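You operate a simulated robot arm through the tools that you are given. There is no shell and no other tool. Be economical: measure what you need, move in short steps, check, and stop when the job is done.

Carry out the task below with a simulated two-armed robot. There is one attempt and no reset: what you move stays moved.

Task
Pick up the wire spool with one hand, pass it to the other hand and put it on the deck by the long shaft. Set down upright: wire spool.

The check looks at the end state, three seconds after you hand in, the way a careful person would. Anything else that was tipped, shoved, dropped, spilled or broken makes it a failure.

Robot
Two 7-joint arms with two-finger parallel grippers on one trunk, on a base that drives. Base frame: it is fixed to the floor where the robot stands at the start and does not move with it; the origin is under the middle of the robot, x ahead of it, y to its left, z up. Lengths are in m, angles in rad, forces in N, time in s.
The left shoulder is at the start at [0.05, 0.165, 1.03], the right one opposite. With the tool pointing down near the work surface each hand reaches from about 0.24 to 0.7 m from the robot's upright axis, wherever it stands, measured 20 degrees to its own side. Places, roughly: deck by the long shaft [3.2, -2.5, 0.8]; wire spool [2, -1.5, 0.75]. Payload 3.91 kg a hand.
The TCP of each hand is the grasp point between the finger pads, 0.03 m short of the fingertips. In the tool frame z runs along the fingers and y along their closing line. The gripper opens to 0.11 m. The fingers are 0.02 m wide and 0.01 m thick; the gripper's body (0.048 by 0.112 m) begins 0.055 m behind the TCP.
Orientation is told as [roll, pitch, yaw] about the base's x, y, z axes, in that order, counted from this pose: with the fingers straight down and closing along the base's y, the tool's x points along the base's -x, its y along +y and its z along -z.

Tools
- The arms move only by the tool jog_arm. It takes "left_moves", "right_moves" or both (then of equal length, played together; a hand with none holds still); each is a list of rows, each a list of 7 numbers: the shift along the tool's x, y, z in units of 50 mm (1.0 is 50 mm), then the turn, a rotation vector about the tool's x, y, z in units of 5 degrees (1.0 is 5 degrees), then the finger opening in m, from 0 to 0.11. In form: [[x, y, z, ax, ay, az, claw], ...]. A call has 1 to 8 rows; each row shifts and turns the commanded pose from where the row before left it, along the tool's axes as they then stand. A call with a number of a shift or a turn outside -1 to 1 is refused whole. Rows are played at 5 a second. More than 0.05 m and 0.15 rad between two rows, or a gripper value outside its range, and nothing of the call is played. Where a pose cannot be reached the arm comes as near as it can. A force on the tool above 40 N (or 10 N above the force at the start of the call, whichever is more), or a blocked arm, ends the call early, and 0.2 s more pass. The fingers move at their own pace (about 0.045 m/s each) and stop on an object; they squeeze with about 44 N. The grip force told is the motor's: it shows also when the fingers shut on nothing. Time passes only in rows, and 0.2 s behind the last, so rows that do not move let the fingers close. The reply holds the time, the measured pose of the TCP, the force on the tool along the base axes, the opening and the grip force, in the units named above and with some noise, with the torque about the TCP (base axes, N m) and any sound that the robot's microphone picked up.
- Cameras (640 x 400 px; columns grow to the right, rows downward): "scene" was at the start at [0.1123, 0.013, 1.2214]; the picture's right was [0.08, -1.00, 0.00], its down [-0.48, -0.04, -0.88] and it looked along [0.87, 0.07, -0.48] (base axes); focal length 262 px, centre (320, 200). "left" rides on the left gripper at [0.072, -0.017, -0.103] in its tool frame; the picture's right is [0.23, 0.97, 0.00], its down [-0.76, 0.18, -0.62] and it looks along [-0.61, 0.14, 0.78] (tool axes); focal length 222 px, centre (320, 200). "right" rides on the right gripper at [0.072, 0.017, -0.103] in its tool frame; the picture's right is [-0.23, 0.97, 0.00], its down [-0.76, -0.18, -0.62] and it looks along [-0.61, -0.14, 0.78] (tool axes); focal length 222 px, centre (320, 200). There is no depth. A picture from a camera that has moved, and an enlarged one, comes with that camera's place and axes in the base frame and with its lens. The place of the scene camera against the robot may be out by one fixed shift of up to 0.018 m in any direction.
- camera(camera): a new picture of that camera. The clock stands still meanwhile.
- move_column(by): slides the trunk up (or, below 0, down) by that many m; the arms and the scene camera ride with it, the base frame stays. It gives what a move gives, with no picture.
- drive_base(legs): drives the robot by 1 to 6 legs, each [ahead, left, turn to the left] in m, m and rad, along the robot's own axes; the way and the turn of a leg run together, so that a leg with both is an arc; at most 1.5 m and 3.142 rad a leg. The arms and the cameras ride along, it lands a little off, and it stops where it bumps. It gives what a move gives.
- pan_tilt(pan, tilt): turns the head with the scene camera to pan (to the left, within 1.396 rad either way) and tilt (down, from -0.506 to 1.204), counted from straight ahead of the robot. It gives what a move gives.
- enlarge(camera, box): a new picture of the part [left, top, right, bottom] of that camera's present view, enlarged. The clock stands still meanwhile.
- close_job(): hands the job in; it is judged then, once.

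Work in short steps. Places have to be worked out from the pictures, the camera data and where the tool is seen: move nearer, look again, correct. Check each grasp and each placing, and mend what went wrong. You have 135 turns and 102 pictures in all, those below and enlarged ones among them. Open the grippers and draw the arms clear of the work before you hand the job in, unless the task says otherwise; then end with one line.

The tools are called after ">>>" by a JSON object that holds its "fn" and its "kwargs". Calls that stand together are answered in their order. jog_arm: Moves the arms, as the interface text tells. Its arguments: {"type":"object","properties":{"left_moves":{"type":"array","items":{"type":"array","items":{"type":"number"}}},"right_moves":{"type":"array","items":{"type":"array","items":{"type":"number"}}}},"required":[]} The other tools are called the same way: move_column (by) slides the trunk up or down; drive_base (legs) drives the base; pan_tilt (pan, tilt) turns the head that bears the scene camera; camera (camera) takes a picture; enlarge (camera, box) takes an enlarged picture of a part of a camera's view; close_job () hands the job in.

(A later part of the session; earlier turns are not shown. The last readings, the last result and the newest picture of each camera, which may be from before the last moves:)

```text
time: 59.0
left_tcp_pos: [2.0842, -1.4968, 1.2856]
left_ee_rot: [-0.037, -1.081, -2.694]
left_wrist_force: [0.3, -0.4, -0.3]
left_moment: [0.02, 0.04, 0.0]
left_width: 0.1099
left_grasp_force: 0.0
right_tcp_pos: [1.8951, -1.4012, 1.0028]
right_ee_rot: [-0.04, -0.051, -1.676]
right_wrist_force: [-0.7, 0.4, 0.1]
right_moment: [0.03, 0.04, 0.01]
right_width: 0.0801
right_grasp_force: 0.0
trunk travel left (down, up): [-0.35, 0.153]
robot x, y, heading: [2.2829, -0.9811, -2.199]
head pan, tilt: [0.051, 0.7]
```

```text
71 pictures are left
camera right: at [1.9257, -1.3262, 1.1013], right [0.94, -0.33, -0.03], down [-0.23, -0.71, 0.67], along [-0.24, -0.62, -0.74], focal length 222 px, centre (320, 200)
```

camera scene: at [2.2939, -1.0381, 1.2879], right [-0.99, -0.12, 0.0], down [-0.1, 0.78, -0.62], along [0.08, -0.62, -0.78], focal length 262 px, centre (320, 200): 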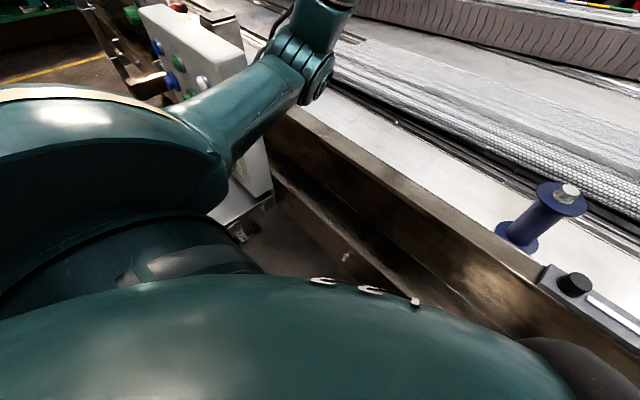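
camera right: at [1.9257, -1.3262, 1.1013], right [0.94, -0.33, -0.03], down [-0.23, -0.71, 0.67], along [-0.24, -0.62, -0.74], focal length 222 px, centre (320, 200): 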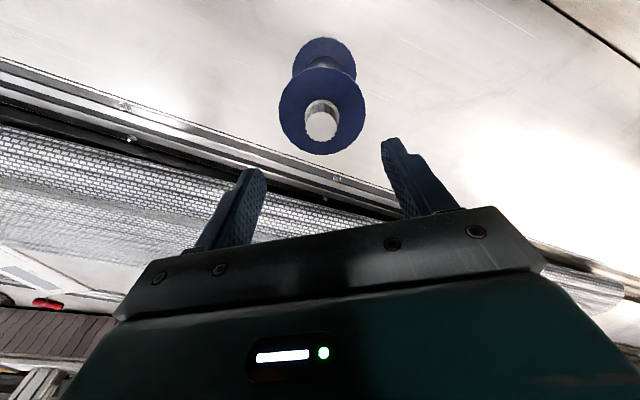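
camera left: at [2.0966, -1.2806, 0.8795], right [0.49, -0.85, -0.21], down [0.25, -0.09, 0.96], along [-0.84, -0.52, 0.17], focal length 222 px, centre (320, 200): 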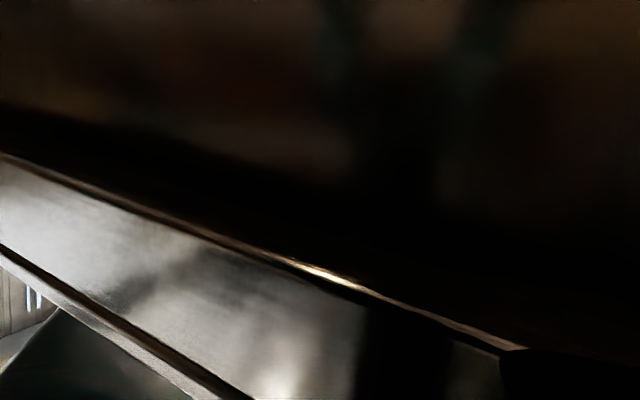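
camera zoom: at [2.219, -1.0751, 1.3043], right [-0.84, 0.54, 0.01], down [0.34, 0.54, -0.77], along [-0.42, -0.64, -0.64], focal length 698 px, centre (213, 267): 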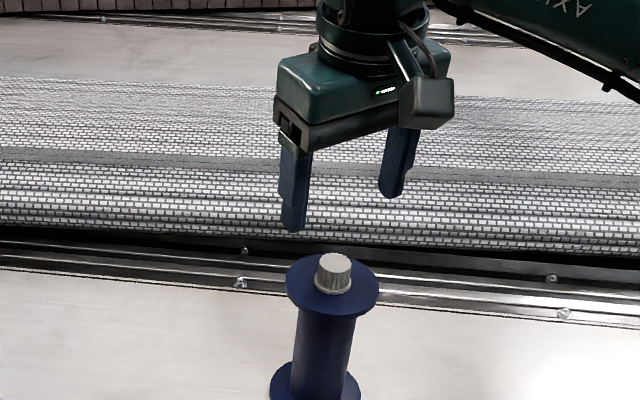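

The right arm was blocked short of the spool, by something other than the hand. I look at the whole scene and the right side for the cause.

>>> {"fn": "camera", "kwargs": {"camera": "scene"}}

>>> {"fn": "pan_tilt", "kwargs": {"pan": -0.7, "tilt": 0.6}}

>>> {"fn": "camera", "kwargs": {"camera": "scene"}}

```text
70 pictures are left
camera scene: at [2.219, -1.0751, 1.3043], right [-0.84, 0.54, 0.01], down [0.34, 0.54, -0.77], along [-0.42, -0.64, -0.64], focal length 262 px, centre (320, 200)
```

scene: 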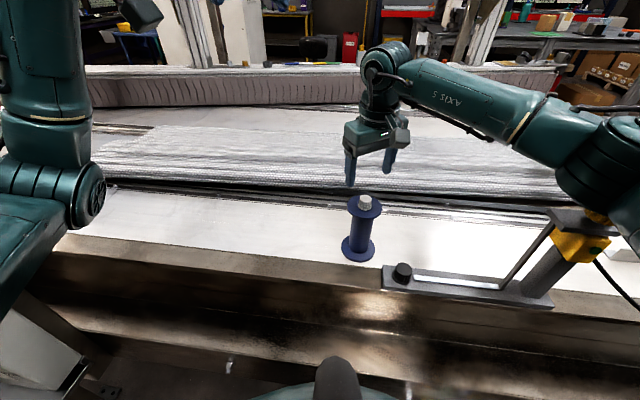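

```text
time: 60.1
left_tcp_pos: [2.0839, -1.4963, 1.2837]
left_ee_rot: [-0.038, -1.081, -2.696]
left_wrist_force: [-0.6, 0.9, 0.1]
left_moment: [-0.01, 0.03, 0.0]
left_width: 0.1099
left_grasp_force: 0.1
right_tcp_pos: [1.895, -1.4008, 1.003]
right_ee_rot: [-0.04, -0.051, -1.677]
right_wrist_force: [-1.1, 0.0, 0.5]
right_moment: [0.01, 0.01, -0.01]
right_width: 0.0799
right_grasp_force: 0.0
trunk travel left (down, up): [-0.35, 0.153]
robot x, y, heading: [2.2823, -0.9831, -2.199]
head pan, tilt: [-0.7, 0.6]
```

```text
69 pictures are left
camera scene: at [2.1796, -1.0252, 1.3135], right [-0.24, 0.97, 0.01], down [0.54, 0.14, -0.83], along [-0.81, -0.2, -0.56], focal length 262 px, centre (320, 200)
```

scene: 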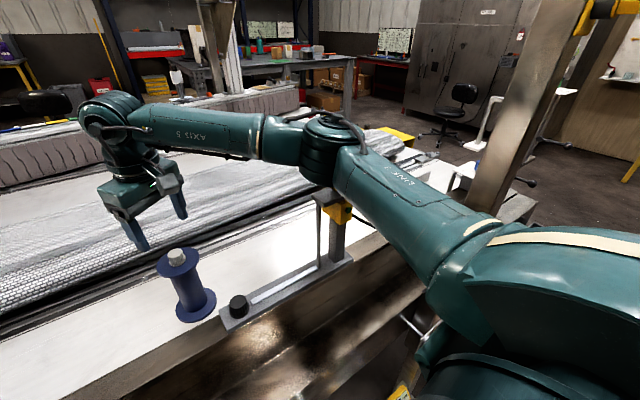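

The right elbow came down on the yellow sensor head. I lift the right hand straight up at once.

>>> {"fn": "jog_arm", "kwargs": {"right_moves": [[0, 0, -0.8, 0, 0, 0, 0.08], [0, 0, -0.8, 0, 0, 0, 0.08], [0, 0, -0.8, 0, 0, 0, 0.08], [0, 0, -0.8, 0, 0, 0, 0.08], [0, 0, -0.8, 0, 0, 0, 0.08]]}}

>>> {"fn": "camera", "kwargs": {"camera": "scene"}}

```text
time: 61.3
left_tcp_pos: [2.0757, -1.4937, 1.2848]
left_ee_rot: [-0.022, -1.075, -2.708]
left_wrist_force: [-0.3, 0.1, 0.1]
left_moment: [-0.03, -0.02, 0.05]
left_width: 0.1102
left_grasp_force: 0.1
right_tcp_pos: [1.8964, -1.3893, 1.1927]
right_ee_rot: [-0.025, -0.042, -1.677]
right_wrist_force: [-0.2, 0.6, -0.7]
right_moment: [0.03, 0.03, 0.01]
right_width: 0.0799
right_grasp_force: 0.0
trunk travel left (down, up): [-0.35, 0.153]
robot x, y, heading: [2.2831, -0.9856, -2.199]
head pan, tilt: [-0.7, 0.6]
```

```text
68 pictures are left
camera scene: at [2.1716, -1.0219, 1.3126], right [-0.24, 0.97, 0.0], down [0.55, 0.14, -0.83], along [-0.8, -0.2, -0.56], focal length 262 px, centre (320, 200)
```

scene: 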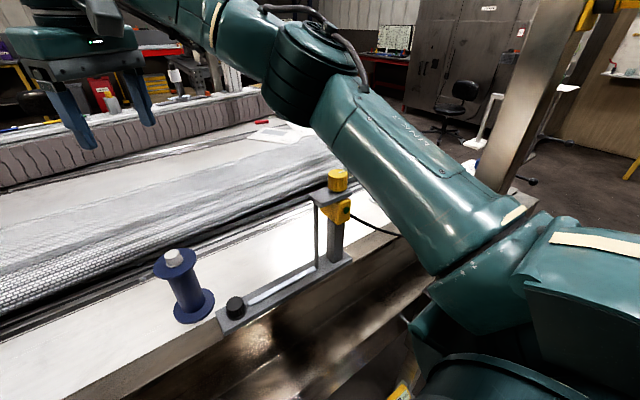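

The sensor still stands upright and in place. I back off 0.35 m to rearrange: the left hand will do the top pick (its elbow side is free), the right will take over.

>>> {"fn": "drive_base", "kwargs": {"legs": [[-0.35, 0, 0]]}}

>>> {"fn": "jog_arm", "kwargs": {"left_moves": [[0, 0, 0, 0, 1, 0, 0.09], [0, 0, 0, 0, 1, 0, 0.09], [0, 0, 0, 0, 1, 0, 0.09], [0, 0, 0, 0, 1, 0, 0.09], [0, 0, 0, 0, 1, 0, 0.09], [0, 0, 0, 0, 1, 0, 0.09], [0, 0, 0, 0, 1, 0, 0.09], [0, 0, 0, 0, 1, 0, 0.09]], "right_moves": [[0.8, 0, 0, 0, 0, 0, 0.11], [0.8, 0, 0, 0, 0, 0, 0.11], [0.8, 0, 0, 0, 0, 0, 0.11], [0.8, 0, 0, 0, 0, 0, 0.11], [0, -0.7, 0, 0, 0, 0, 0.11], [0, -0.7, 0, 0, 0, 0, 0.11], [0, -0.7, 0, 0, 0, 0, 0.11], [0, 0, 0, 0, 0, 0, 0.11]]}}

>>> {"fn": "jog_arm", "kwargs": {"left_moves": [[0, 0, 0, 0, 1, 0, 0.09], [0, 0, 0, 0, 1, 0, 0.09], [0, 0, 0, 0, 1, 0, 0.09], [0, 0, 0, 0, 1, 0, 0.09], [0, 0, 0, 0, 0, 0, 0.09]]}}

>>> {"fn": "pan_tilt", "kwargs": {"pan": 0, "tilt": 0.6}}

>>> {"fn": "camera", "kwargs": {"camera": "scene"}}

```text
time: 63.6
left_tcp_pos: [2.2809, -1.2115, 1.2826]
left_ee_rot: [-0.021, -1.075, -2.706]
left_wrist_force: [0.4, 0.2, 0.4]
left_moment: [0.0, -0.01, 0.02]
left_width: 0.1101
left_grasp_force: 0.1
right_tcp_pos: [2.1, -1.1066, 1.1935]
right_ee_rot: [-0.024, -0.04, -1.679]
right_wrist_force: [0.1, 0.6, 0.5]
right_moment: [-0.02, 0.02, 0.0]
right_width: 0.0799
right_grasp_force: 0.2
trunk travel left (down, up): [-0.35, 0.153]
robot x, y, heading: [2.4865, -0.7001, -2.192]
head pan, tilt: [-0.7, 0.6]
```

```text
time: 65.4
left_tcp_pos: [2.2797, -1.2121, 1.2851]
left_ee_rot: [-0.013, -0.376, -2.72]
left_wrist_force: [0.5, -0.6, 0.4]
left_moment: [-0.01, 0.01, 0.01]
left_width: 0.0901
left_grasp_force: 0.1
right_tcp_pos: [2.0132, -0.9366, 1.1884]
right_ee_rot: [-0.025, -0.041, -1.676]
right_wrist_force: [-0.2, 0.2, -0.6]
right_moment: [0.0, -0.03, -0.01]
right_width: 0.11
right_grasp_force: 0.1
trunk travel left (down, up): [-0.35, 0.153]
robot x, y, heading: [2.4853, -0.6984, -2.198]
head pan, tilt: [-0.7, 0.6]
```

```text
time: 66.6
left_tcp_pos: [2.281, -1.2121, 1.2841]
left_ee_rot: [-0.013, -0.028, -2.726]
left_wrist_force: [-0.1, 0.5, -1.1]
left_moment: [-0.01, -0.03, 0.01]
left_width: 0.0901
left_grasp_force: 0.1
right_tcp_pos: [2.0148, -0.9374, 1.1879]
right_ee_rot: [-0.025, -0.041, -1.676]
right_wrist_force: [-0.9, 0.1, 0.7]
right_moment: [-0.03, 0.01, -0.03]
right_width: 0.1097
right_grasp_force: 0.0
trunk travel left (down, up): [-0.35, 0.153]
robot x, y, heading: [2.4858, -0.7, -2.199]
head pan, tilt: [-0.7, 0.6]
```

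```text
time: 67.7
left_tcp_pos: [2.2813, -1.2114, 1.2841]
left_ee_rot: [-0.009, -0.028, -2.729]
left_wrist_force: [-0.2, -0.5, 0.1]
left_moment: [0.01, 0.0, 0.01]
left_width: 0.0899
left_grasp_force: 0.1
right_tcp_pos: [2.0136, -0.9367, 1.1883]
right_ee_rot: [-0.024, -0.039, -1.677]
right_wrist_force: [-0.7, 0.1, -0.9]
right_moment: [-0.01, 0.03, 0.02]
right_width: 0.1099
right_grasp_force: 0.1
trunk travel left (down, up): [-0.35, 0.153]
robot x, y, heading: [2.4885, -0.6999, -2.195]
head pan, tilt: [0.0, 0.6]
```

```text
67 pictures are left
camera scene: at [2.4093, -0.7897, 1.3126], right [-0.81, 0.59, 0.0], down [0.33, 0.46, -0.83], along [-0.48, -0.67, -0.56], focal length 262 px, centre (320, 200)
```

scene: 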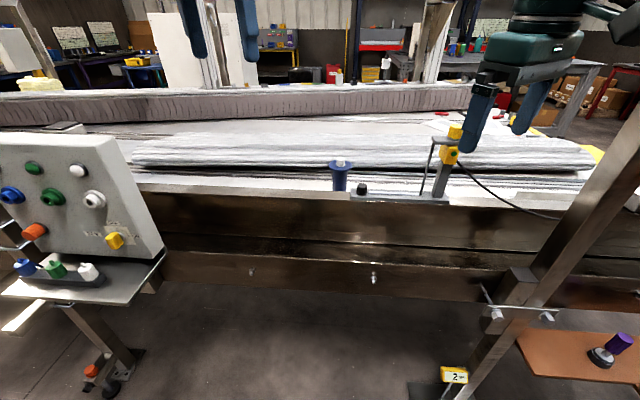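

Now the left hand is vertical. I bring it to the midline and down to z≈1.13, and draw the right hand up and back so its elbow and hand stay off the sensor.

>>> {"fn": "jog_arm", "kwargs": {"left_moves": [[-0.26, -0.45, 0.6, 0, 0.1, 0, 0.08], [-0.26, -0.45, 0.6, 0, 0.1, 0, 0.08], [-0.26, -0.45, 0.6, 0, 0.1, 0, 0.08], [-0.26, -0.45, 0.6, 0, 0, 0, 0.08], [-0.26, -0.45, 0.6, 0, 0, 0, 0.08]], "right_moves": [[0.52, 0.3, -0.75, 0, 0, 0, 0.11], [0.52, 0.3, -0.75, 0, 0, 0, 0.11], [0.52, 0.3, -0.75, 0, 0, 0, 0.11], [0.52, 0.3, -0.75, 0, 0, 0, 0.11], [0, 0, 0, 0, 0, 0, 0.11]]}}

>>> {"fn": "drive_base", "kwargs": {"legs": [[0, -0.08, 0], [0.22, 0, 0]]}}

>>> {"fn": "camera", "kwargs": {"camera": "scene"}}

>>> {"fn": "camera", "kwargs": {"camera": "left"}}

```text
time: 68.9
left_tcp_pos: [2.172, -1.1337, 1.1356]
left_ee_rot: [-0.012, 0.0, -2.726]
left_wrist_force: [-0.7, -0.1, 0.5]
left_moment: [0.0, -0.04, 0.0]
left_width: 0.0801
left_grasp_force: 0.1
right_tcp_pos: [2.0874, -0.8349, 1.3342]
right_ee_rot: [-0.021, -0.038, -1.675]
right_wrist_force: [-0.8, -0.1, 0.1]
right_moment: [0.01, 0.02, -0.03]
right_width: 0.1098
right_grasp_force: 0.0
trunk travel left (down, up): [-0.35, 0.153]
robot x, y, heading: [2.4852, -0.6959, -2.197]
head pan, tilt: [0.0, 0.6]
```

```text
time: 71.5
left_tcp_pos: [1.9822, -1.2625, 1.1366]
left_ee_rot: [-0.011, -0.002, -2.727]
left_wrist_force: [-0.8, -0.4, 0.7]
left_moment: [0.01, 0.02, -0.01]
left_width: 0.0797
left_grasp_force: 0.0
right_tcp_pos: [1.8967, -0.9644, 1.3348]
right_ee_rot: [-0.026, -0.042, -1.678]
right_wrist_force: [-0.3, -0.4, 0.1]
right_moment: [0.02, -0.06, 0.01]
right_width: 0.1101
right_grasp_force: 0.1
trunk travel left (down, up): [-0.35, 0.153]
robot x, y, heading: [2.2979, -0.8304, -2.198]
head pan, tilt: [0.0, 0.6]
```

```text
66 pictures are left
camera scene: at [2.2176, -0.9194, 1.3125], right [-0.81, 0.58, 0.0], down [0.33, 0.46, -0.82], along [-0.48, -0.67, -0.57], focal length 262 px, centre (320, 200)
```

scene: 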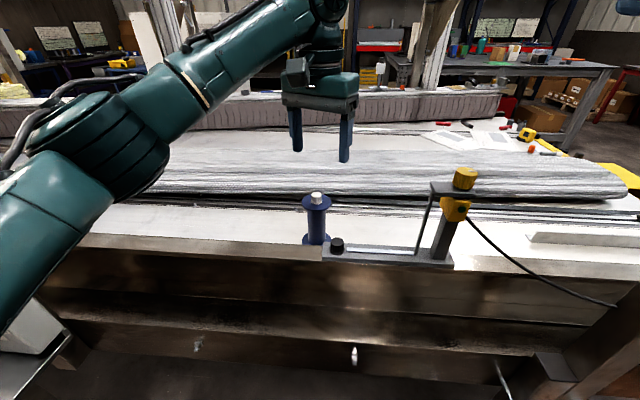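

```text
65 pictures are left
camera left: at [2.042, -1.2197, 1.2392], right [0.6, -0.8, -0.01], down [-0.62, -0.48, 0.62], along [-0.5, -0.37, -0.78], focal length 222 px, centre (320, 200)
```

left: 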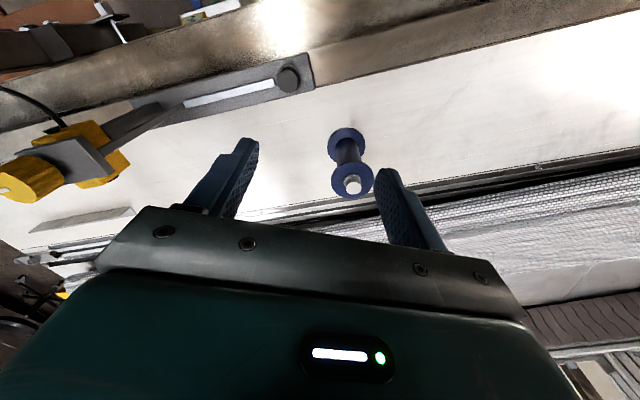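

All clear; the left camera again puts the spool at (1.90,-1.394). I drive the last 0.12 m and re-measure.

>>> {"fn": "drive_base", "kwargs": {"legs": [[0.12, 0, 0]]}}

>>> {"fn": "camera", "kwargs": {"camera": "left"}}

>>> {"fn": "camera", "kwargs": {"camera": "scene"}}

```text
time: 72.8
left_tcp_pos: [1.9134, -1.3603, 1.1369]
left_ee_rot: [-0.012, 0.0, -2.726]
left_wrist_force: [0.7, 0.3, -1.2]
left_moment: [0.02, -0.04, -0.01]
left_width: 0.0801
left_grasp_force: 0.0
right_tcp_pos: [1.828, -1.0614, 1.334]
right_ee_rot: [-0.023, -0.04, -1.675]
right_wrist_force: [-1.0, -0.5, 0.3]
right_moment: [0.03, -0.03, -0.04]
right_width: 0.1099
right_grasp_force: 0.1
trunk travel left (down, up): [-0.35, 0.153]
robot x, y, heading: [2.2212, -0.9254, -2.196]
head pan, tilt: [0.0, 0.6]
```

```text
64 pictures are left
camera left: at [1.9723, -1.3168, 1.2392], right [0.6, -0.8, -0.01], down [-0.62, -0.48, 0.62], along [-0.5, -0.37, -0.78], focal length 222 px, centre (320, 200)
```

left: 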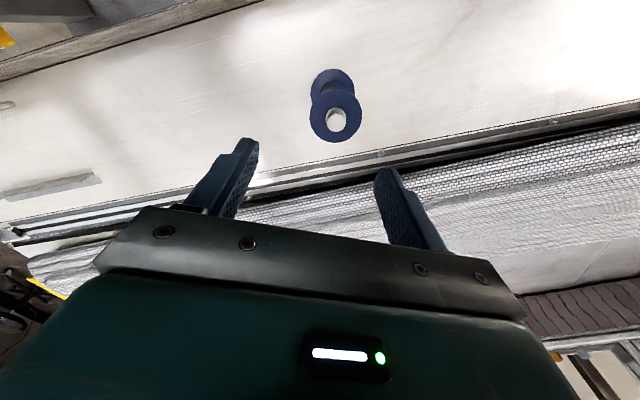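

```text
63 pictures are left
camera scene: at [2.1477, -1.0165, 1.3125], right [-0.81, 0.58, 0.0], down [0.33, 0.46, -0.82], along [-0.48, -0.67, -0.57], focal length 262 px, centre (320, 200)
```

scene: 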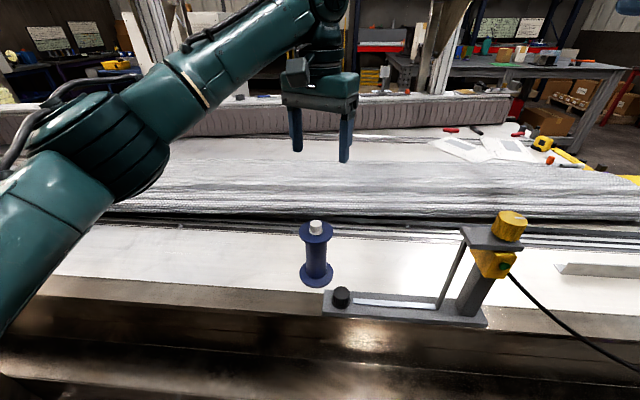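

Spool at (1.902,-1.393), flange z≈0.915 confirmed. I centre the left hand and descend to TCP z≈0.985, then check.

>>> {"fn": "jog_arm", "kwargs": {"left_moves": [[-0.49, 0.5, 0, 0, 0, 0, 0.08], [0, 0, 0.76, 0, 0, 0, 0.08], [0, 0, 0.76, 0, 0, 0, 0.08], [0, 0, 0.76, 0, 0, 0, 0.08], [0, 0, 0.76, 0, 0, 0, 0.08]]}}

>>> {"fn": "camera", "kwargs": {"camera": "left"}}

>>> {"fn": "camera", "kwargs": {"camera": "scene"}}

```text
time: 74.0
left_tcp_pos: [1.8988, -1.3914, 0.9843]
left_ee_rot: [-0.01, -0.001, -2.724]
left_wrist_force: [-0.8, 0.6, 0.0]
left_moment: [0.01, 0.0, 0.01]
left_width: 0.0798
left_grasp_force: 0.1
right_tcp_pos: [1.8282, -1.0614, 1.3349]
right_ee_rot: [-0.024, -0.04, -1.675]
right_wrist_force: [0.1, 0.2, 0.6]
right_moment: [-0.03, 0.03, 0.01]
right_width: 0.1099
right_grasp_force: 0.2
trunk travel left (down, up): [-0.35, 0.153]
robot x, y, heading: [2.2264, -0.9251, -2.193]
head pan, tilt: [0.0, 0.6]
```

```text
62 pictures are left
camera left: at [1.9588, -1.3472, 1.0866], right [0.6, -0.8, -0.01], down [-0.62, -0.48, 0.62], along [-0.5, -0.37, -0.78], focal length 222 px, centre (320, 200)
```

left: 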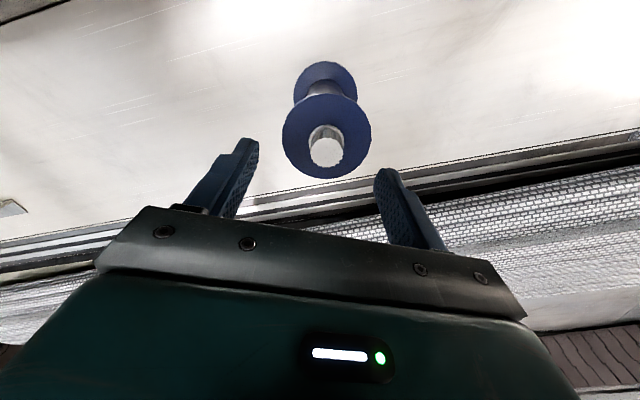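

```text
61 pictures are left
camera scene: at [2.1481, -1.016, 1.3126], right [-0.81, 0.58, 0.0], down [0.33, 0.46, -0.82], along [-0.48, -0.67, -0.57], focal length 262 px, centre (320, 200)
```

scene: 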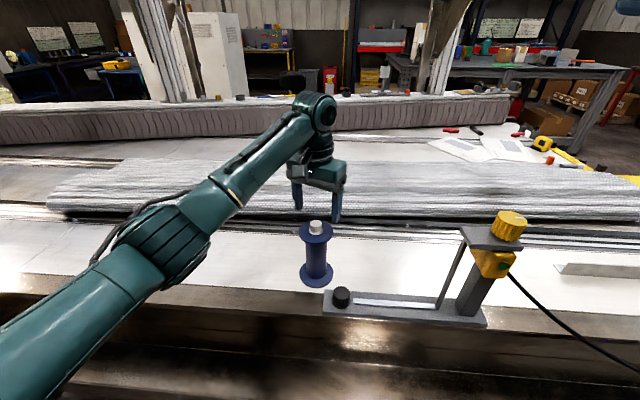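

Well centred. I descend another 0.035 m to bring the tips just above the flange beside the knob, then check.

>>> {"fn": "jog_arm", "kwargs": {"left_moves": [[-0.05, 0, 0.35, 0, 0, 0, 0.08], [0, 0, 0.35, 0, 0, 0, 0.08]]}}

>>> {"fn": "enlarge", "kwargs": {"camera": "scene", "box": [260, 160, 380, 300]}}

>>> {"fn": "enlarge", "kwargs": {"camera": "left", "box": [160, 40, 480, 240]}}

```text
time: 74.6
left_tcp_pos: [1.8971, -1.3909, 0.9494]
left_ee_rot: [-0.01, -0.001, -2.725]
left_wrist_force: [-0.5, 1.0, -0.2]
left_moment: [0.01, 0.03, -0.04]
left_width: 0.08
left_grasp_force: 0.1
right_tcp_pos: [1.828, -1.0616, 1.3348]
right_ee_rot: [-0.026, -0.04, -1.676]
right_wrist_force: [-0.9, -0.1, -0.2]
right_moment: [0.02, -0.02, 0.03]
right_width: 0.1099
right_grasp_force: 0.1
trunk travel left (down, up): [-0.35, 0.153]
robot x, y, heading: [2.2232, -0.9294, -2.195]
head pan, tilt: [0.0, 0.6]
```

```text
2.86 times, centred on (320, 230) of scene
camera zoom: at [2.1482, -1.0158, 1.3126], right [-0.81, 0.58, 0.0], down [0.33, 0.46, -0.83], along [-0.48, -0.67, -0.56], focal length 748 px, centre (320, 114)
```

zoom: 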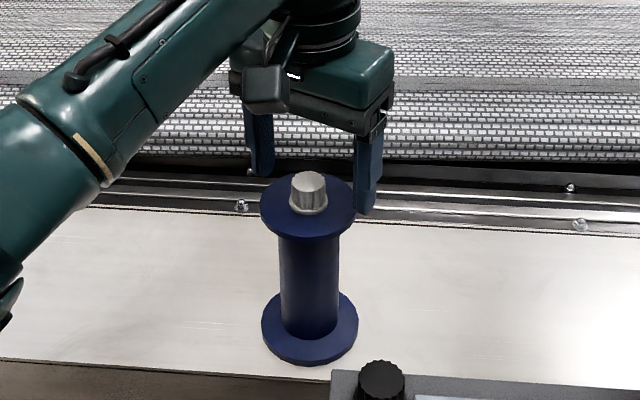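

```text
2.00 times, centred on (320, 140) of left
camera zoom: at [1.9571, -1.3479, 1.0525], right [0.6, -0.8, -0.01], down [-0.62, -0.48, 0.62], along [-0.5, -0.37, -0.78], focal length 444 px, centre (320, 320)
```

zoom: 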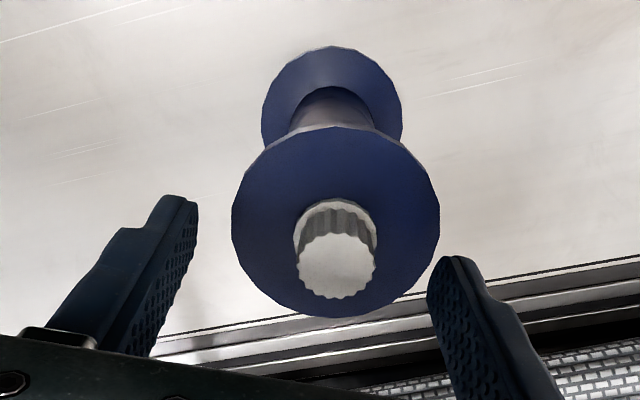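

From perspective the knob top is at z≈0.93 and the flange at ≈0.90; tips are at 0.919. I go 0.013 m lower and close on the knob.

>>> {"fn": "jog_arm", "kwargs": {"left_moves": [[0, 0.08, 0.26, 0, 0, 0, 0.08], [0, 0, 0, 0, 0, 0, 0.02], [0, 0, 0, 0, 0, 0, 0.02], [0, 0, 0, 0, 0, 0, 0.02], [0, 0, 0, 0, 0, 0, 0.01], [0, 0, 0, 0, 0, 0, 0.01]]}}

>>> {"fn": "enlarge", "kwargs": {"camera": "left", "box": [160, 40, 480, 240]}}

```text
time: 76.0
left_tcp_pos: [1.8995, -1.3955, 0.9368]
left_ee_rot: [-0.01, 0.001, -2.724]
left_wrist_force: [0.1, -1.1, 0.5]
left_moment: [-0.14, -0.06, 0.04]
left_width: 0.0266
left_grasp_force: 43.6
right_tcp_pos: [1.8278, -1.0602, 1.3343]
right_ee_rot: [-0.025, -0.039, -1.676]
right_wrist_force: [-0.2, 0.2, 0.0]
right_moment: [0.0, 0.0, 0.01]
right_width: 0.1102
right_grasp_force: 0.0
trunk travel left (down, up): [-0.35, 0.153]
robot x, y, heading: [2.2229, -0.9247, -2.197]
head pan, tilt: [0.0, 0.6]
```

```text
2.00 times, centred on (320, 140) of left
camera zoom: at [1.9593, -1.3514, 1.0393], right [0.6, -0.8, -0.01], down [-0.62, -0.48, 0.62], along [-0.5, -0.37, -0.78], focal length 444 px, centre (320, 320)
```

zoom: 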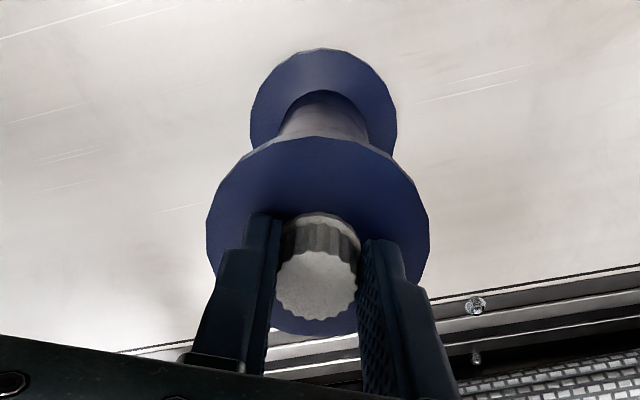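

Gripped on the knob (0.0266 m, 44 N). I lift 0.1 m and check.

>>> {"fn": "jog_arm", "kwargs": {"left_moves": [[0, 0, -0.3, 0, 0, 0, 0.01], [0, 0, -0.6, 0, 0, 0, 0.01], [0, 0, -0.6, 0, 0, 0, 0.01], [0, 0, -0.6, 0, 0, 0, 0.01], [0, 0, -0.6, 0, 0, 0, 0.01], [0, 0, -0.6, 0, 0, 0, 0.01]]}}

>>> {"fn": "camera", "kwargs": {"camera": "scene"}}

```text
time: 77.4
left_tcp_pos: [1.8984, -1.3956, 1.1031]
left_ee_rot: [-0.01, 0.001, -2.728]
left_wrist_force: [0.5, 0.2, -2.9]
left_moment: [0.03, -0.03, -0.03]
left_width: 0.0265
left_grasp_force: 43.8
right_tcp_pos: [1.8279, -1.0601, 1.3335]
right_ee_rot: [-0.025, -0.041, -1.674]
right_wrist_force: [0.5, 0.4, -0.1]
right_moment: [-0.03, -0.01, 0.0]
right_width: 0.1103
right_grasp_force: 0.1
trunk travel left (down, up): [-0.35, 0.153]
robot x, y, heading: [2.2214, -0.9275, -2.193]
head pan, tilt: [0.0, 0.6]
```

```text
57 pictures are left
camera scene: at [2.1481, -1.0155, 1.3126], right [-0.81, 0.58, 0.0], down [0.33, 0.46, -0.83], along [-0.48, -0.67, -0.56], focal length 262 px, centre (320, 200)
```

scene: 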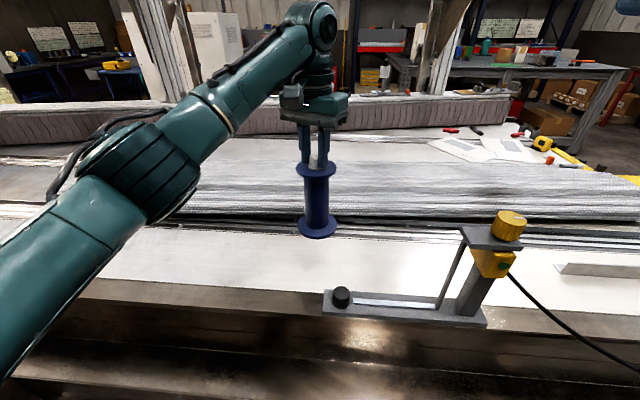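

The spool hangs straight, about 0.3 kg. I raise it a bit more and back away into the aisle for the handover.

>>> {"fn": "jog_arm", "kwargs": {"left_moves": [[0, 0, -0.6, 0, 0, 0, 0.01], [0, 0, -0.6, 0, 0, 0, 0.01]]}}

>>> {"fn": "drive_base", "kwargs": {"legs": [[-0.4, 0, 0]]}}

>>> {"fn": "camera", "kwargs": {"camera": "scene"}}

```text
time: 78.0
left_tcp_pos: [1.8991, -1.3973, 1.1622]
left_ee_rot: [-0.011, 0.0, -2.728]
left_wrist_force: [0.2, -0.2, -2.5]
left_moment: [0.0, -0.02, 0.01]
left_width: 0.0267
left_grasp_force: 43.8
right_tcp_pos: [1.8278, -1.0616, 1.3353]
right_ee_rot: [-0.026, -0.042, -1.675]
right_wrist_force: [0.2, 0.4, -0.5]
right_moment: [0.01, 0.02, -0.01]
right_width: 0.1102
right_grasp_force: 0.1
trunk travel left (down, up): [-0.35, 0.153]
robot x, y, heading: [2.225, -0.9277, -2.2]
head pan, tilt: [0.0, 0.6]
```

```text
time: 80.5
left_tcp_pos: [2.1323, -1.0745, 1.1605]
left_ee_rot: [-0.011, -0.001, -2.725]
left_wrist_force: [0.9, -0.2, -2.7]
left_moment: [0.0, -0.01, 0.0]
left_width: 0.0263
left_grasp_force: 43.8
right_tcp_pos: [2.0596, -0.7375, 1.3347]
right_ee_rot: [-0.024, -0.04, -1.676]
right_wrist_force: [0.5, 0.4, 0.1]
right_moment: [-0.03, 0.0, 0.0]
right_width: 0.1101
right_grasp_force: 0.1
trunk travel left (down, up): [-0.35, 0.153]
robot x, y, heading: [2.4596, -0.6001, -2.194]
head pan, tilt: [0.0, 0.6]
```

```text
56 pictures are left
camera scene: at [2.3807, -0.6929, 1.3126], right [-0.81, 0.58, 0.0], down [0.33, 0.46, -0.83], along [-0.48, -0.67, -0.56], focal length 262 px, centre (320, 200)
```

scene: 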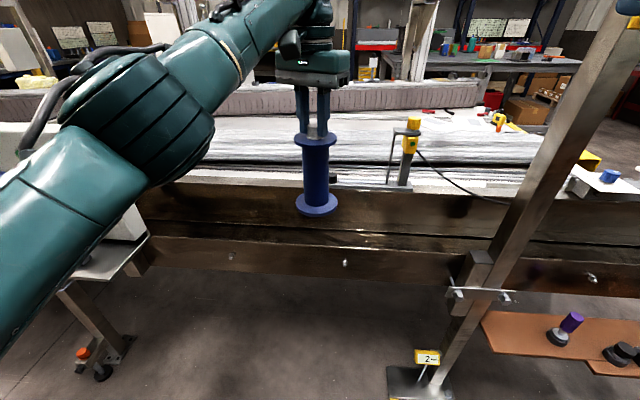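

Before handing over I scout the deck with the spool held. I back a little more, then strafe left along the aisle past the control box.

>>> {"fn": "drive_base", "kwargs": {"legs": [[-0.2, 0, 0], [0, 0.8, 0]]}}

>>> {"fn": "pan_tilt", "kwargs": {"pan": 0.6, "tilt": 0.35}}

>>> {"fn": "camera", "kwargs": {"camera": "scene"}}

```text
time: 89.1
left_tcp_pos: [2.9025, -1.3819, 1.1623]
left_ee_rot: [-0.012, -0.001, -2.725]
left_wrist_force: [0.4, 0.4, -3.1]
left_moment: [0.01, -0.05, -0.02]
left_width: 0.0261
left_grasp_force: 44.3
right_tcp_pos: [2.83, -1.0455, 1.3349]
right_ee_rot: [-0.026, -0.041, -1.675]
right_wrist_force: [0.3, 0.2, -0.3]
right_moment: [-0.02, 0.06, -0.01]
right_width: 0.1099
right_grasp_force: 0.0
trunk travel left (down, up): [-0.35, 0.153]
robot x, y, heading: [3.2221, -0.9105, -2.194]
head pan, tilt: [0.0, 0.6]
```

```text
time: 90.1
left_tcp_pos: [2.9014, -1.3823, 1.1611]
left_ee_rot: [-0.011, 0.0, -2.727]
left_wrist_force: [-0.1, -0.1, -3.2]
left_moment: [0.0, 0.0, -0.02]
left_width: 0.0264
left_grasp_force: 44.1
right_tcp_pos: [2.8295, -1.0455, 1.3346]
right_ee_rot: [-0.023, -0.041, -1.677]
right_wrist_force: [-0.7, -0.6, 0.3]
right_moment: [-0.02, -0.01, 0.01]
right_width: 0.1098
right_grasp_force: 0.1
trunk travel left (down, up): [-0.35, 0.153]
robot x, y, heading: [3.2236, -0.9106, -2.198]
head pan, tilt: [0.6, 0.351]
```

```text
55 pictures are left
camera scene: at [3.1998, -1.0218, 1.3353], right [-1.0, 0.02, 0.0], down [0.01, 0.34, -0.94], along [-0.02, -0.94, -0.34], focal length 262 px, centre (320, 200)
```

scene: 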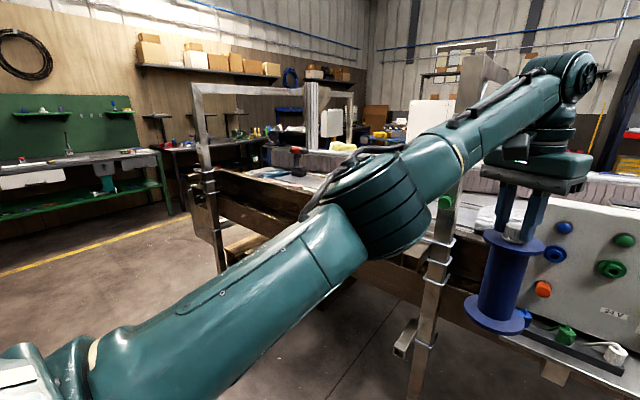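

The deck lies between two posts, hidden behind the left elbow. I strafe further left to face it.

>>> {"fn": "drive_base", "kwargs": {"legs": [[0, 0.75, 0]]}}

>>> {"fn": "pan_tilt", "kwargs": {"pan": 0, "tilt": 0.4}}

>>> {"fn": "camera", "kwargs": {"camera": "scene"}}

```text
time: 97.1
left_tcp_pos: [3.5059, -1.8177, 1.1615]
left_ee_rot: [-0.012, -0.001, -2.726]
left_wrist_force: [0.3, -0.6, -3.4]
left_moment: [0.01, -0.03, 0.02]
left_width: 0.0262
left_grasp_force: 44.3
right_tcp_pos: [3.4349, -1.4804, 1.3359]
right_ee_rot: [-0.026, -0.039, -1.677]
right_wrist_force: [-0.4, 0.3, 0.2]
right_moment: [0.03, -0.02, 0.04]
right_width: 0.1102
right_grasp_force: 0.1
trunk travel left (down, up): [-0.35, 0.153]
robot x, y, heading: [3.8321, -1.3451, -2.2]
head pan, tilt: [0.6, 0.351]
```

```text
time: 98.1
left_tcp_pos: [3.5063, -1.8178, 1.1607]
left_ee_rot: [-0.013, 0.0, -2.727]
left_wrist_force: [0.4, 0.1, -3.3]
left_moment: [0.0, -0.01, 0.05]
left_width: 0.0261
left_grasp_force: 44.0
right_tcp_pos: [3.4353, -1.4804, 1.3352]
right_ee_rot: [-0.023, -0.04, -1.679]
right_wrist_force: [0.2, 0.1, -0.5]
right_moment: [0.0, -0.02, 0.01]
right_width: 0.1099
right_grasp_force: 0.1
trunk travel left (down, up): [-0.35, 0.153]
robot x, y, heading: [3.8306, -1.3462, -2.197]
head pan, tilt: [0.0, 0.4]
```

```text
54 pictures are left
camera scene: at [3.7531, -1.439, 1.3308], right [-0.81, 0.58, 0.0], down [0.23, 0.32, -0.92], along [-0.54, -0.75, -0.39], focal length 262 px, centre (320, 200)
```

scene: 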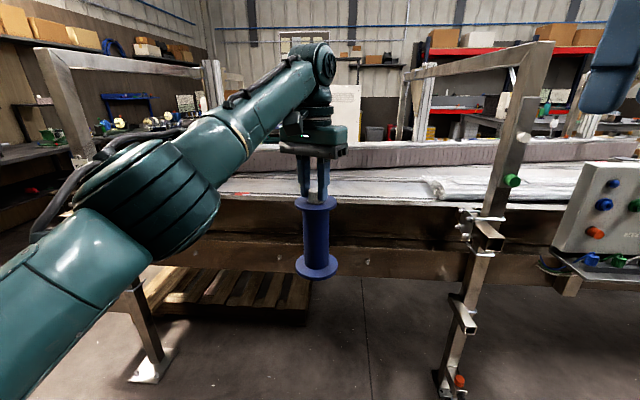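

The deck place projects behind the left hand. I raise the trunk fully for a steeper look over the wall.

>>> {"fn": "move_column", "kwargs": {"by": 0.15}}

>>> {"fn": "drive_base", "kwargs": {"legs": [[0.25, 0.15, 0]]}}

>>> {"fn": "pan_tilt", "kwargs": {"pan": -0.1, "tilt": 0.6}}

>>> {"fn": "camera", "kwargs": {"camera": "scene"}}

```text
time: 99.8
left_tcp_pos: [3.5067, -1.818, 1.3108]
left_ee_rot: [-0.012, -0.001, -2.725]
left_wrist_force: [-0.6, 0.3, -3.5]
left_moment: [0.03, 0.01, -0.03]
left_width: 0.0264
left_grasp_force: 44.2
right_tcp_pos: [3.4353, -1.4802, 1.4836]
right_ee_rot: [-0.024, -0.04, -1.676]
right_wrist_force: [-0.2, 0.9, 0.3]
right_moment: [-0.02, 0.0, -0.02]
right_width: 0.11
right_grasp_force: 0.1
trunk travel left (down, up): [-0.5, 0.003]
robot x, y, heading: [3.8319, -1.3437, -2.193]
head pan, tilt: [0.0, 0.4]
```

```text
time: 101.8
left_tcp_pos: [3.4835, -2.109, 1.3127]
left_ee_rot: [-0.012, 0.001, -2.727]
left_wrist_force: [-0.2, 0.2, -3.1]
left_moment: [0.02, -0.05, -0.01]
left_width: 0.0262
left_grasp_force: 43.5
right_tcp_pos: [3.41, -1.7732, 1.4841]
right_ee_rot: [-0.025, -0.039, -1.676]
right_wrist_force: [-0.1, -0.2, 0.1]
right_moment: [0.03, 0.03, 0.0]
right_width: 0.1102
right_grasp_force: 0.2
trunk travel left (down, up): [-0.5, 0.003]
robot x, y, heading: [3.8083, -1.6369, -2.195]
head pan, tilt: [0.0, 0.4]
```

```text
time: 102.6
left_tcp_pos: [3.4824, -2.1096, 1.3114]
left_ee_rot: [-0.01, 0.0, -2.726]
left_wrist_force: [0.0, -0.6, -3.7]
left_moment: [0.03, 0.0, -0.01]
left_width: 0.0264
left_grasp_force: 44.1
right_tcp_pos: [3.4113, -1.7711, 1.485]
right_ee_rot: [-0.024, -0.04, -1.677]
right_wrist_force: [0.6, -0.4, 0.3]
right_moment: [-0.03, -0.03, 0.01]
right_width: 0.11
right_grasp_force: 0.0
trunk travel left (down, up): [-0.5, 0.003]
robot x, y, heading: [3.808, -1.6343, -2.196]
head pan, tilt: [-0.099, 0.6]
```

```text
53 pictures are left
camera scene: at [3.7247, -1.7212, 1.4626], right [-0.75, 0.66, 0.0], down [0.37, 0.42, -0.83], along [-0.55, -0.62, -0.56], focal length 262 px, centre (320, 200)
```

scene: 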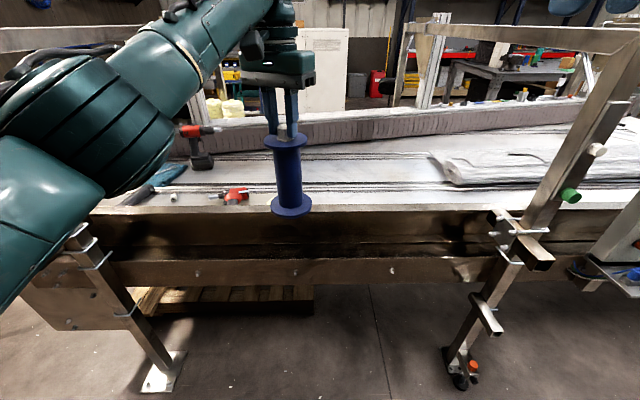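

I zoom into the deck zone by the red clamp and drill.

>>> {"fn": "enlarge", "kwargs": {"camera": "scene", "box": [140, 130, 460, 260]}}

```text
2.00 times, centred on (300, 195) of scene
camera zoom: at [3.7247, -1.7212, 1.4626], right [-0.75, 0.66, 0.0], down [0.37, 0.42, -0.83], along [-0.55, -0.62, -0.56], focal length 524 px, centre (360, 210)
```

zoom: 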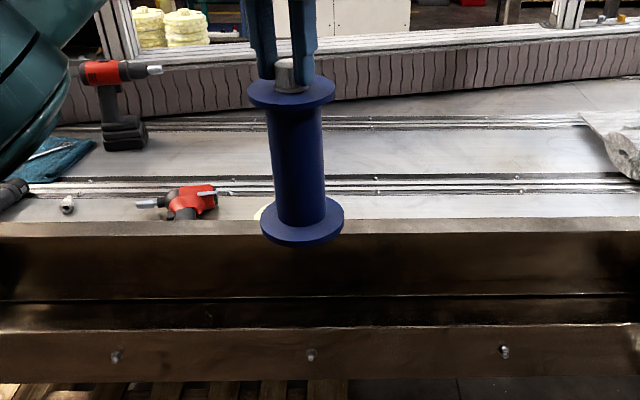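

Posts are ~0.74 m to either side, so there is room. I drive 0.25 m closer with the spool high for a view down onto the deck.

>>> {"fn": "drive_base", "kwargs": {"legs": [[0.25, 0, 0]]}}

>>> {"fn": "pan_tilt", "kwargs": {"pan": 0.0, "tilt": 0.85}}

>>> {"fn": "camera", "kwargs": {"camera": "scene"}}

>>> {"fn": "camera", "kwargs": {"camera": "left"}}

```text
time: 104.4
left_tcp_pos: [3.3366, -2.3105, 1.311]
left_ee_rot: [-0.012, -0.001, -2.726]
left_wrist_force: [0.0, 0.5, -3.8]
left_moment: [0.01, 0.02, 0.01]
left_width: 0.0263
left_grasp_force: 44.1
right_tcp_pos: [3.2652, -1.9739, 1.4854]
right_ee_rot: [-0.026, -0.04, -1.677]
right_wrist_force: [0.9, -0.6, 0.1]
right_moment: [0.02, 0.01, 0.0]
right_width: 0.1099
right_grasp_force: 0.0
trunk travel left (down, up): [-0.5, 0.003]
robot x, y, heading: [3.6643, -1.8424, -2.196]
head pan, tilt: [-0.099, 0.6]
```

```text
time: 105.2
left_tcp_pos: [3.3374, -2.3104, 1.3116]
left_ee_rot: [-0.011, -0.001, -2.726]
left_wrist_force: [-0.1, 0.1, -2.7]
left_moment: [0.04, 0.01, 0.03]
left_width: 0.0265
left_grasp_force: 43.8
right_tcp_pos: [3.2652, -1.9736, 1.4837]
right_ee_rot: [-0.023, -0.043, -1.678]
right_wrist_force: [-0.4, -0.2, 0.0]
right_moment: [-0.03, 0.03, -0.01]
right_width: 0.11
right_grasp_force: 0.1
trunk travel left (down, up): [-0.5, 0.003]
robot x, y, heading: [3.6601, -1.8389, -2.198]
head pan, tilt: [0.0, 0.85]
```

```text
51 pictures are left
camera scene: at [3.592, -1.9203, 1.4417], right [-0.81, 0.58, 0.0], down [0.44, 0.61, -0.66], along [-0.39, -0.54, -0.75], focal length 262 px, centre (320, 200)
```

scene: 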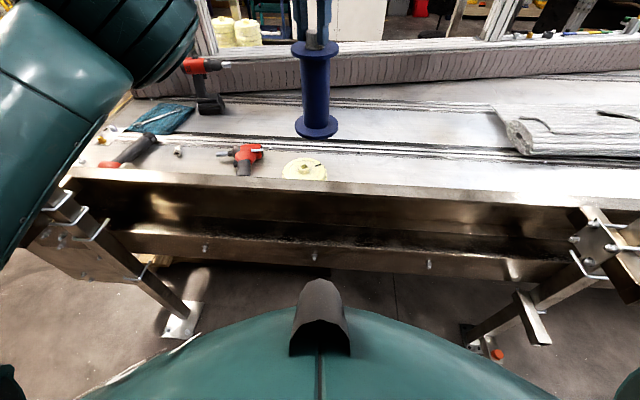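

```text
50 pictures are left
camera left: at [3.3969, -2.2668, 1.4146], right [0.6, -0.8, -0.01], down [-0.62, -0.48, 0.62], along [-0.5, -0.37, -0.78], focal length 222 px, centre (320, 200)
```

left: 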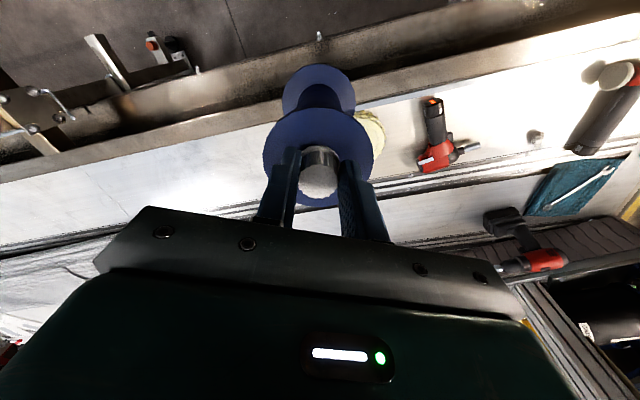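

The deck strip between wall and rails is free right of a yellow disc. I zoom for details.

>>> {"fn": "enlarge", "kwargs": {"camera": "scene", "box": [200, 110, 440, 220]}}

```text
2.67 times, centred on (320, 165) of scene
camera zoom: at [3.592, -1.9203, 1.4417], right [-0.81, 0.58, 0.0], down [0.44, 0.61, -0.66], along [-0.39, -0.54, -0.75], focal length 698 px, centre (320, 293)
```

zoom: 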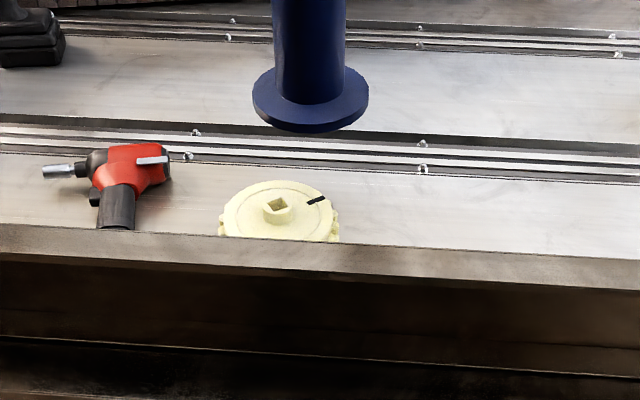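

A yellow ratchet disc lies at about (3.21,-2.55), next to the nominal place; the strip to its right is free. I look wider to make sure what the long shaft is.

>>> {"fn": "pan_tilt", "kwargs": {"pan": -0.35, "tilt": 0.5}}

>>> {"fn": "camera", "kwargs": {"camera": "scene"}}

>>> {"fn": "pan_tilt", "kwargs": {"pan": 0.5, "tilt": 0.5}}

>>> {"fn": "camera", "kwargs": {"camera": "scene"}}

```text
time: 106.0
left_tcp_pos: [3.3371, -2.3096, 1.3105]
left_ee_rot: [-0.01, 0.0, -2.727]
left_wrist_force: [0.1, 1.1, -3.5]
left_moment: [0.01, -0.04, -0.01]
left_width: 0.0263
left_grasp_force: 44.4
right_tcp_pos: [3.2654, -1.9727, 1.4851]
right_ee_rot: [-0.025, -0.04, -1.678]
right_wrist_force: [0.3, 0.9, 0.0]
right_moment: [0.03, -0.01, 0.01]
right_width: 0.1098
right_grasp_force: 0.1
trunk travel left (down, up): [-0.5, 0.003]
robot x, y, heading: [3.6624, -1.8381, -2.195]
head pan, tilt: [-0.351, 0.499]
```

```text
48 pictures are left
camera scene: at [3.5623, -1.9082, 1.4715], right [-0.56, 0.83, 0.0], down [0.4, 0.27, -0.88], along [-0.73, -0.49, -0.48], focal length 262 px, centre (320, 200)
```

scene: 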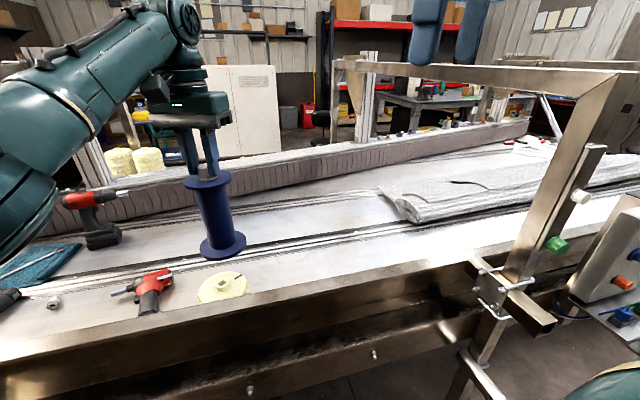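

```text
time: 107.2
left_tcp_pos: [3.336, -2.3104, 1.3128]
left_ee_rot: [-0.01, -0.001, -2.726]
left_wrist_force: [-0.6, 0.5, -3.3]
left_moment: [0.0, -0.05, -0.03]
left_width: 0.0261
left_grasp_force: 43.8
right_tcp_pos: [3.2647, -1.9738, 1.4848]
right_ee_rot: [-0.025, -0.039, -1.678]
right_wrist_force: [-0.2, 0.2, -0.7]
right_moment: [0.0, -0.01, -0.03]
right_width: 0.1101
right_grasp_force: 0.1
trunk travel left (down, up): [-0.5, 0.003]
robot x, y, heading: [3.6588, -1.84, -2.198]
head pan, tilt: [0.499, 0.499]
```

```text
47 pictures are left
camera scene: at [3.6262, -1.9473, 1.4716], right [-0.99, 0.13, 0.0], down [0.06, 0.48, -0.88], along [-0.11, -0.87, -0.48], focal length 262 px, centre (320, 200)
```

scene: 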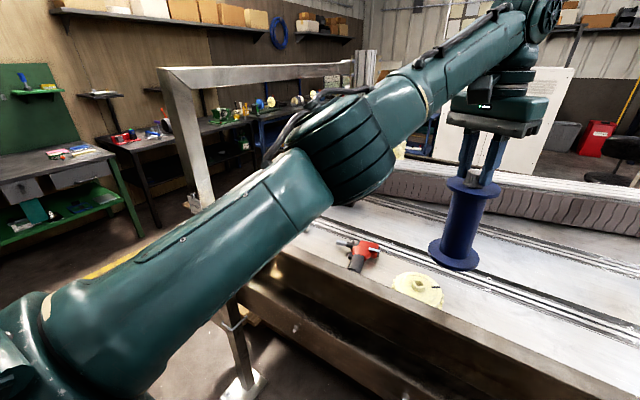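

The long corrugated shaft lies along the back; the free strip of deck right of the yellow disc near (3.07,-2.46) will serve. I back off 0.3 m for the handover, and start bringing the right hand round to a 60° tilt behind the spool.

>>> {"fn": "drive_base", "kwargs": {"legs": [[-0.3, 0, 0]]}}

>>> {"fn": "jog_arm", "kwargs": {"right_moves": [[-0.19, 0.43, 0.74, 0, 0, 0, 0.11], [-0.19, 0.43, 0.74, 0, 0, 0, 0.11], [-0.19, 0.43, 0.74, 0, 0, 0, 0.11], [-0.19, 0.43, 0.74, 0, 0, 0, 0.11], [-0.19, 0.43, 0.74, 0, 0, 0, 0.11], [0, 0, 0, 0, -1, 0, 0.11], [0, 0, 0, 0, -1, 0, 0.11], [0, 0, 0, 0, -1, 0, 0.11]]}}

>>> {"fn": "jog_arm", "kwargs": {"right_moves": [[0, 0, 0, 0, -1, 0, 0.11], [0, 0, 0, 0, -1, 0, 0.11], [0, 0, 0, 0, -1, 0, 0.11], [0, 0, 0, 0, -1, 0, 0.11], [0, 0, 0, 0, -1, 0, 0.11], [0, 0, 0, 0, -1, 0, 0.11], [0, 0, 0, 0, -1, 0, 0.11], [0, 0, 0, 0, -1, 0, 0.11]]}}

>>> {"fn": "pan_tilt", "kwargs": {"pan": 0.0, "tilt": 0.5}}

>>> {"fn": "camera", "kwargs": {"camera": "scene"}}

```text
time: 109.2
left_tcp_pos: [3.5136, -2.0669, 1.3111]
left_ee_rot: [-0.011, 0.001, -2.725]
left_wrist_force: [0.7, -0.1, -3.2]
left_moment: [0.02, -0.01, 0.02]
left_width: 0.0262
left_grasp_force: 43.6
right_tcp_pos: [3.4409, -1.7305, 1.4847]
right_ee_rot: [-0.024, -0.04, -1.674]
right_wrist_force: [0.6, 0.1, -0.2]
right_moment: [-0.04, 0.02, 0.0]
right_width: 0.1101
right_grasp_force: 0.1
trunk travel left (down, up): [-0.5, 0.003]
robot x, y, heading: [3.8403, -1.5975, -2.194]
head pan, tilt: [0.499, 0.499]
```

```text
time: 111.0
left_tcp_pos: [3.5132, -2.0665, 1.3116]
left_ee_rot: [-0.011, -0.001, -2.725]
left_wrist_force: [-0.2, -0.3, -4.4]
left_moment: [-0.02, -0.05, 0.01]
left_width: 0.0262
left_grasp_force: 44.5
right_tcp_pos: [3.5363, -1.7964, 1.2977]
right_ee_rot: [-0.024, -0.306, -1.668]
right_wrist_force: [-0.4, 0.2, -1.6]
right_moment: [0.0, 0.01, -0.02]
right_width: 0.1102
right_grasp_force: 0.0
trunk travel left (down, up): [-0.5, 0.003]
robot x, y, heading: [3.8383, -1.592, -2.194]
head pan, tilt: [0.499, 0.499]
```

```text
time: 112.8
left_tcp_pos: [3.5135, -2.0667, 1.3118]
left_ee_rot: [-0.009, 0.0, -2.725]
left_wrist_force: [0.5, -0.8, -2.7]
left_moment: [-0.02, -0.02, 0.02]
left_width: 0.0262
left_grasp_force: 44.2
right_tcp_pos: [3.5264, -1.82, 1.3215]
right_ee_rot: [-0.044, -1.001, -1.638]
right_wrist_force: [0.3, 0.2, 0.0]
right_moment: [0.02, -0.01, 0.0]
right_width: 0.1102
right_grasp_force: 0.1
right hand out of reach, approached as far as the arm can: row 7, 8
trunk travel left (down, up): [-0.5, 0.003]
robot x, y, heading: [3.8377, -1.5929, -2.19]
head pan, tilt: [0.499, 0.499]
```

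```text
time: 113.7
left_tcp_pos: [3.5125, -2.068, 1.312]
left_ee_rot: [-0.014, 0.0, -2.724]
left_wrist_force: [-0.3, 0.6, -3.4]
left_moment: [0.0, -0.03, 0.02]
left_width: 0.026
left_grasp_force: 43.9
right_tcp_pos: [3.5269, -1.8201, 1.3207]
right_ee_rot: [-0.045, -0.999, -1.639]
right_wrist_force: [0.0, -0.8, 0.7]
right_moment: [-0.04, 0.0, -0.01]
right_width: 0.1098
right_grasp_force: 0.0
trunk travel left (down, up): [-0.5, 0.003]
robot x, y, heading: [3.8369, -1.5941, -2.196]
head pan, tilt: [0.0, 0.499]
```

```text
46 pictures are left
camera scene: at [3.7598, -1.6876, 1.4716], right [-0.81, 0.58, 0.0], down [0.28, 0.39, -0.88], along [-0.51, -0.71, -0.48], focal length 262 px, centre (320, 200)
```

scene: 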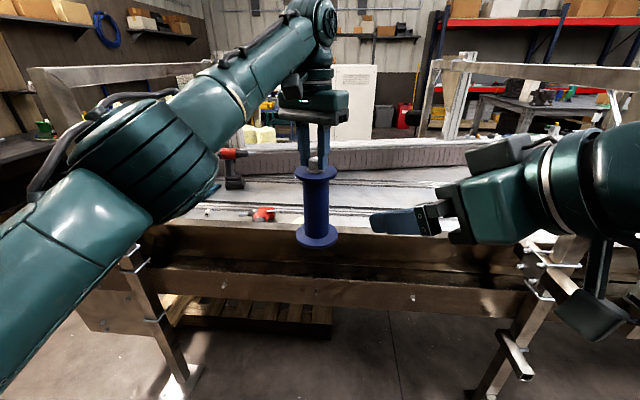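

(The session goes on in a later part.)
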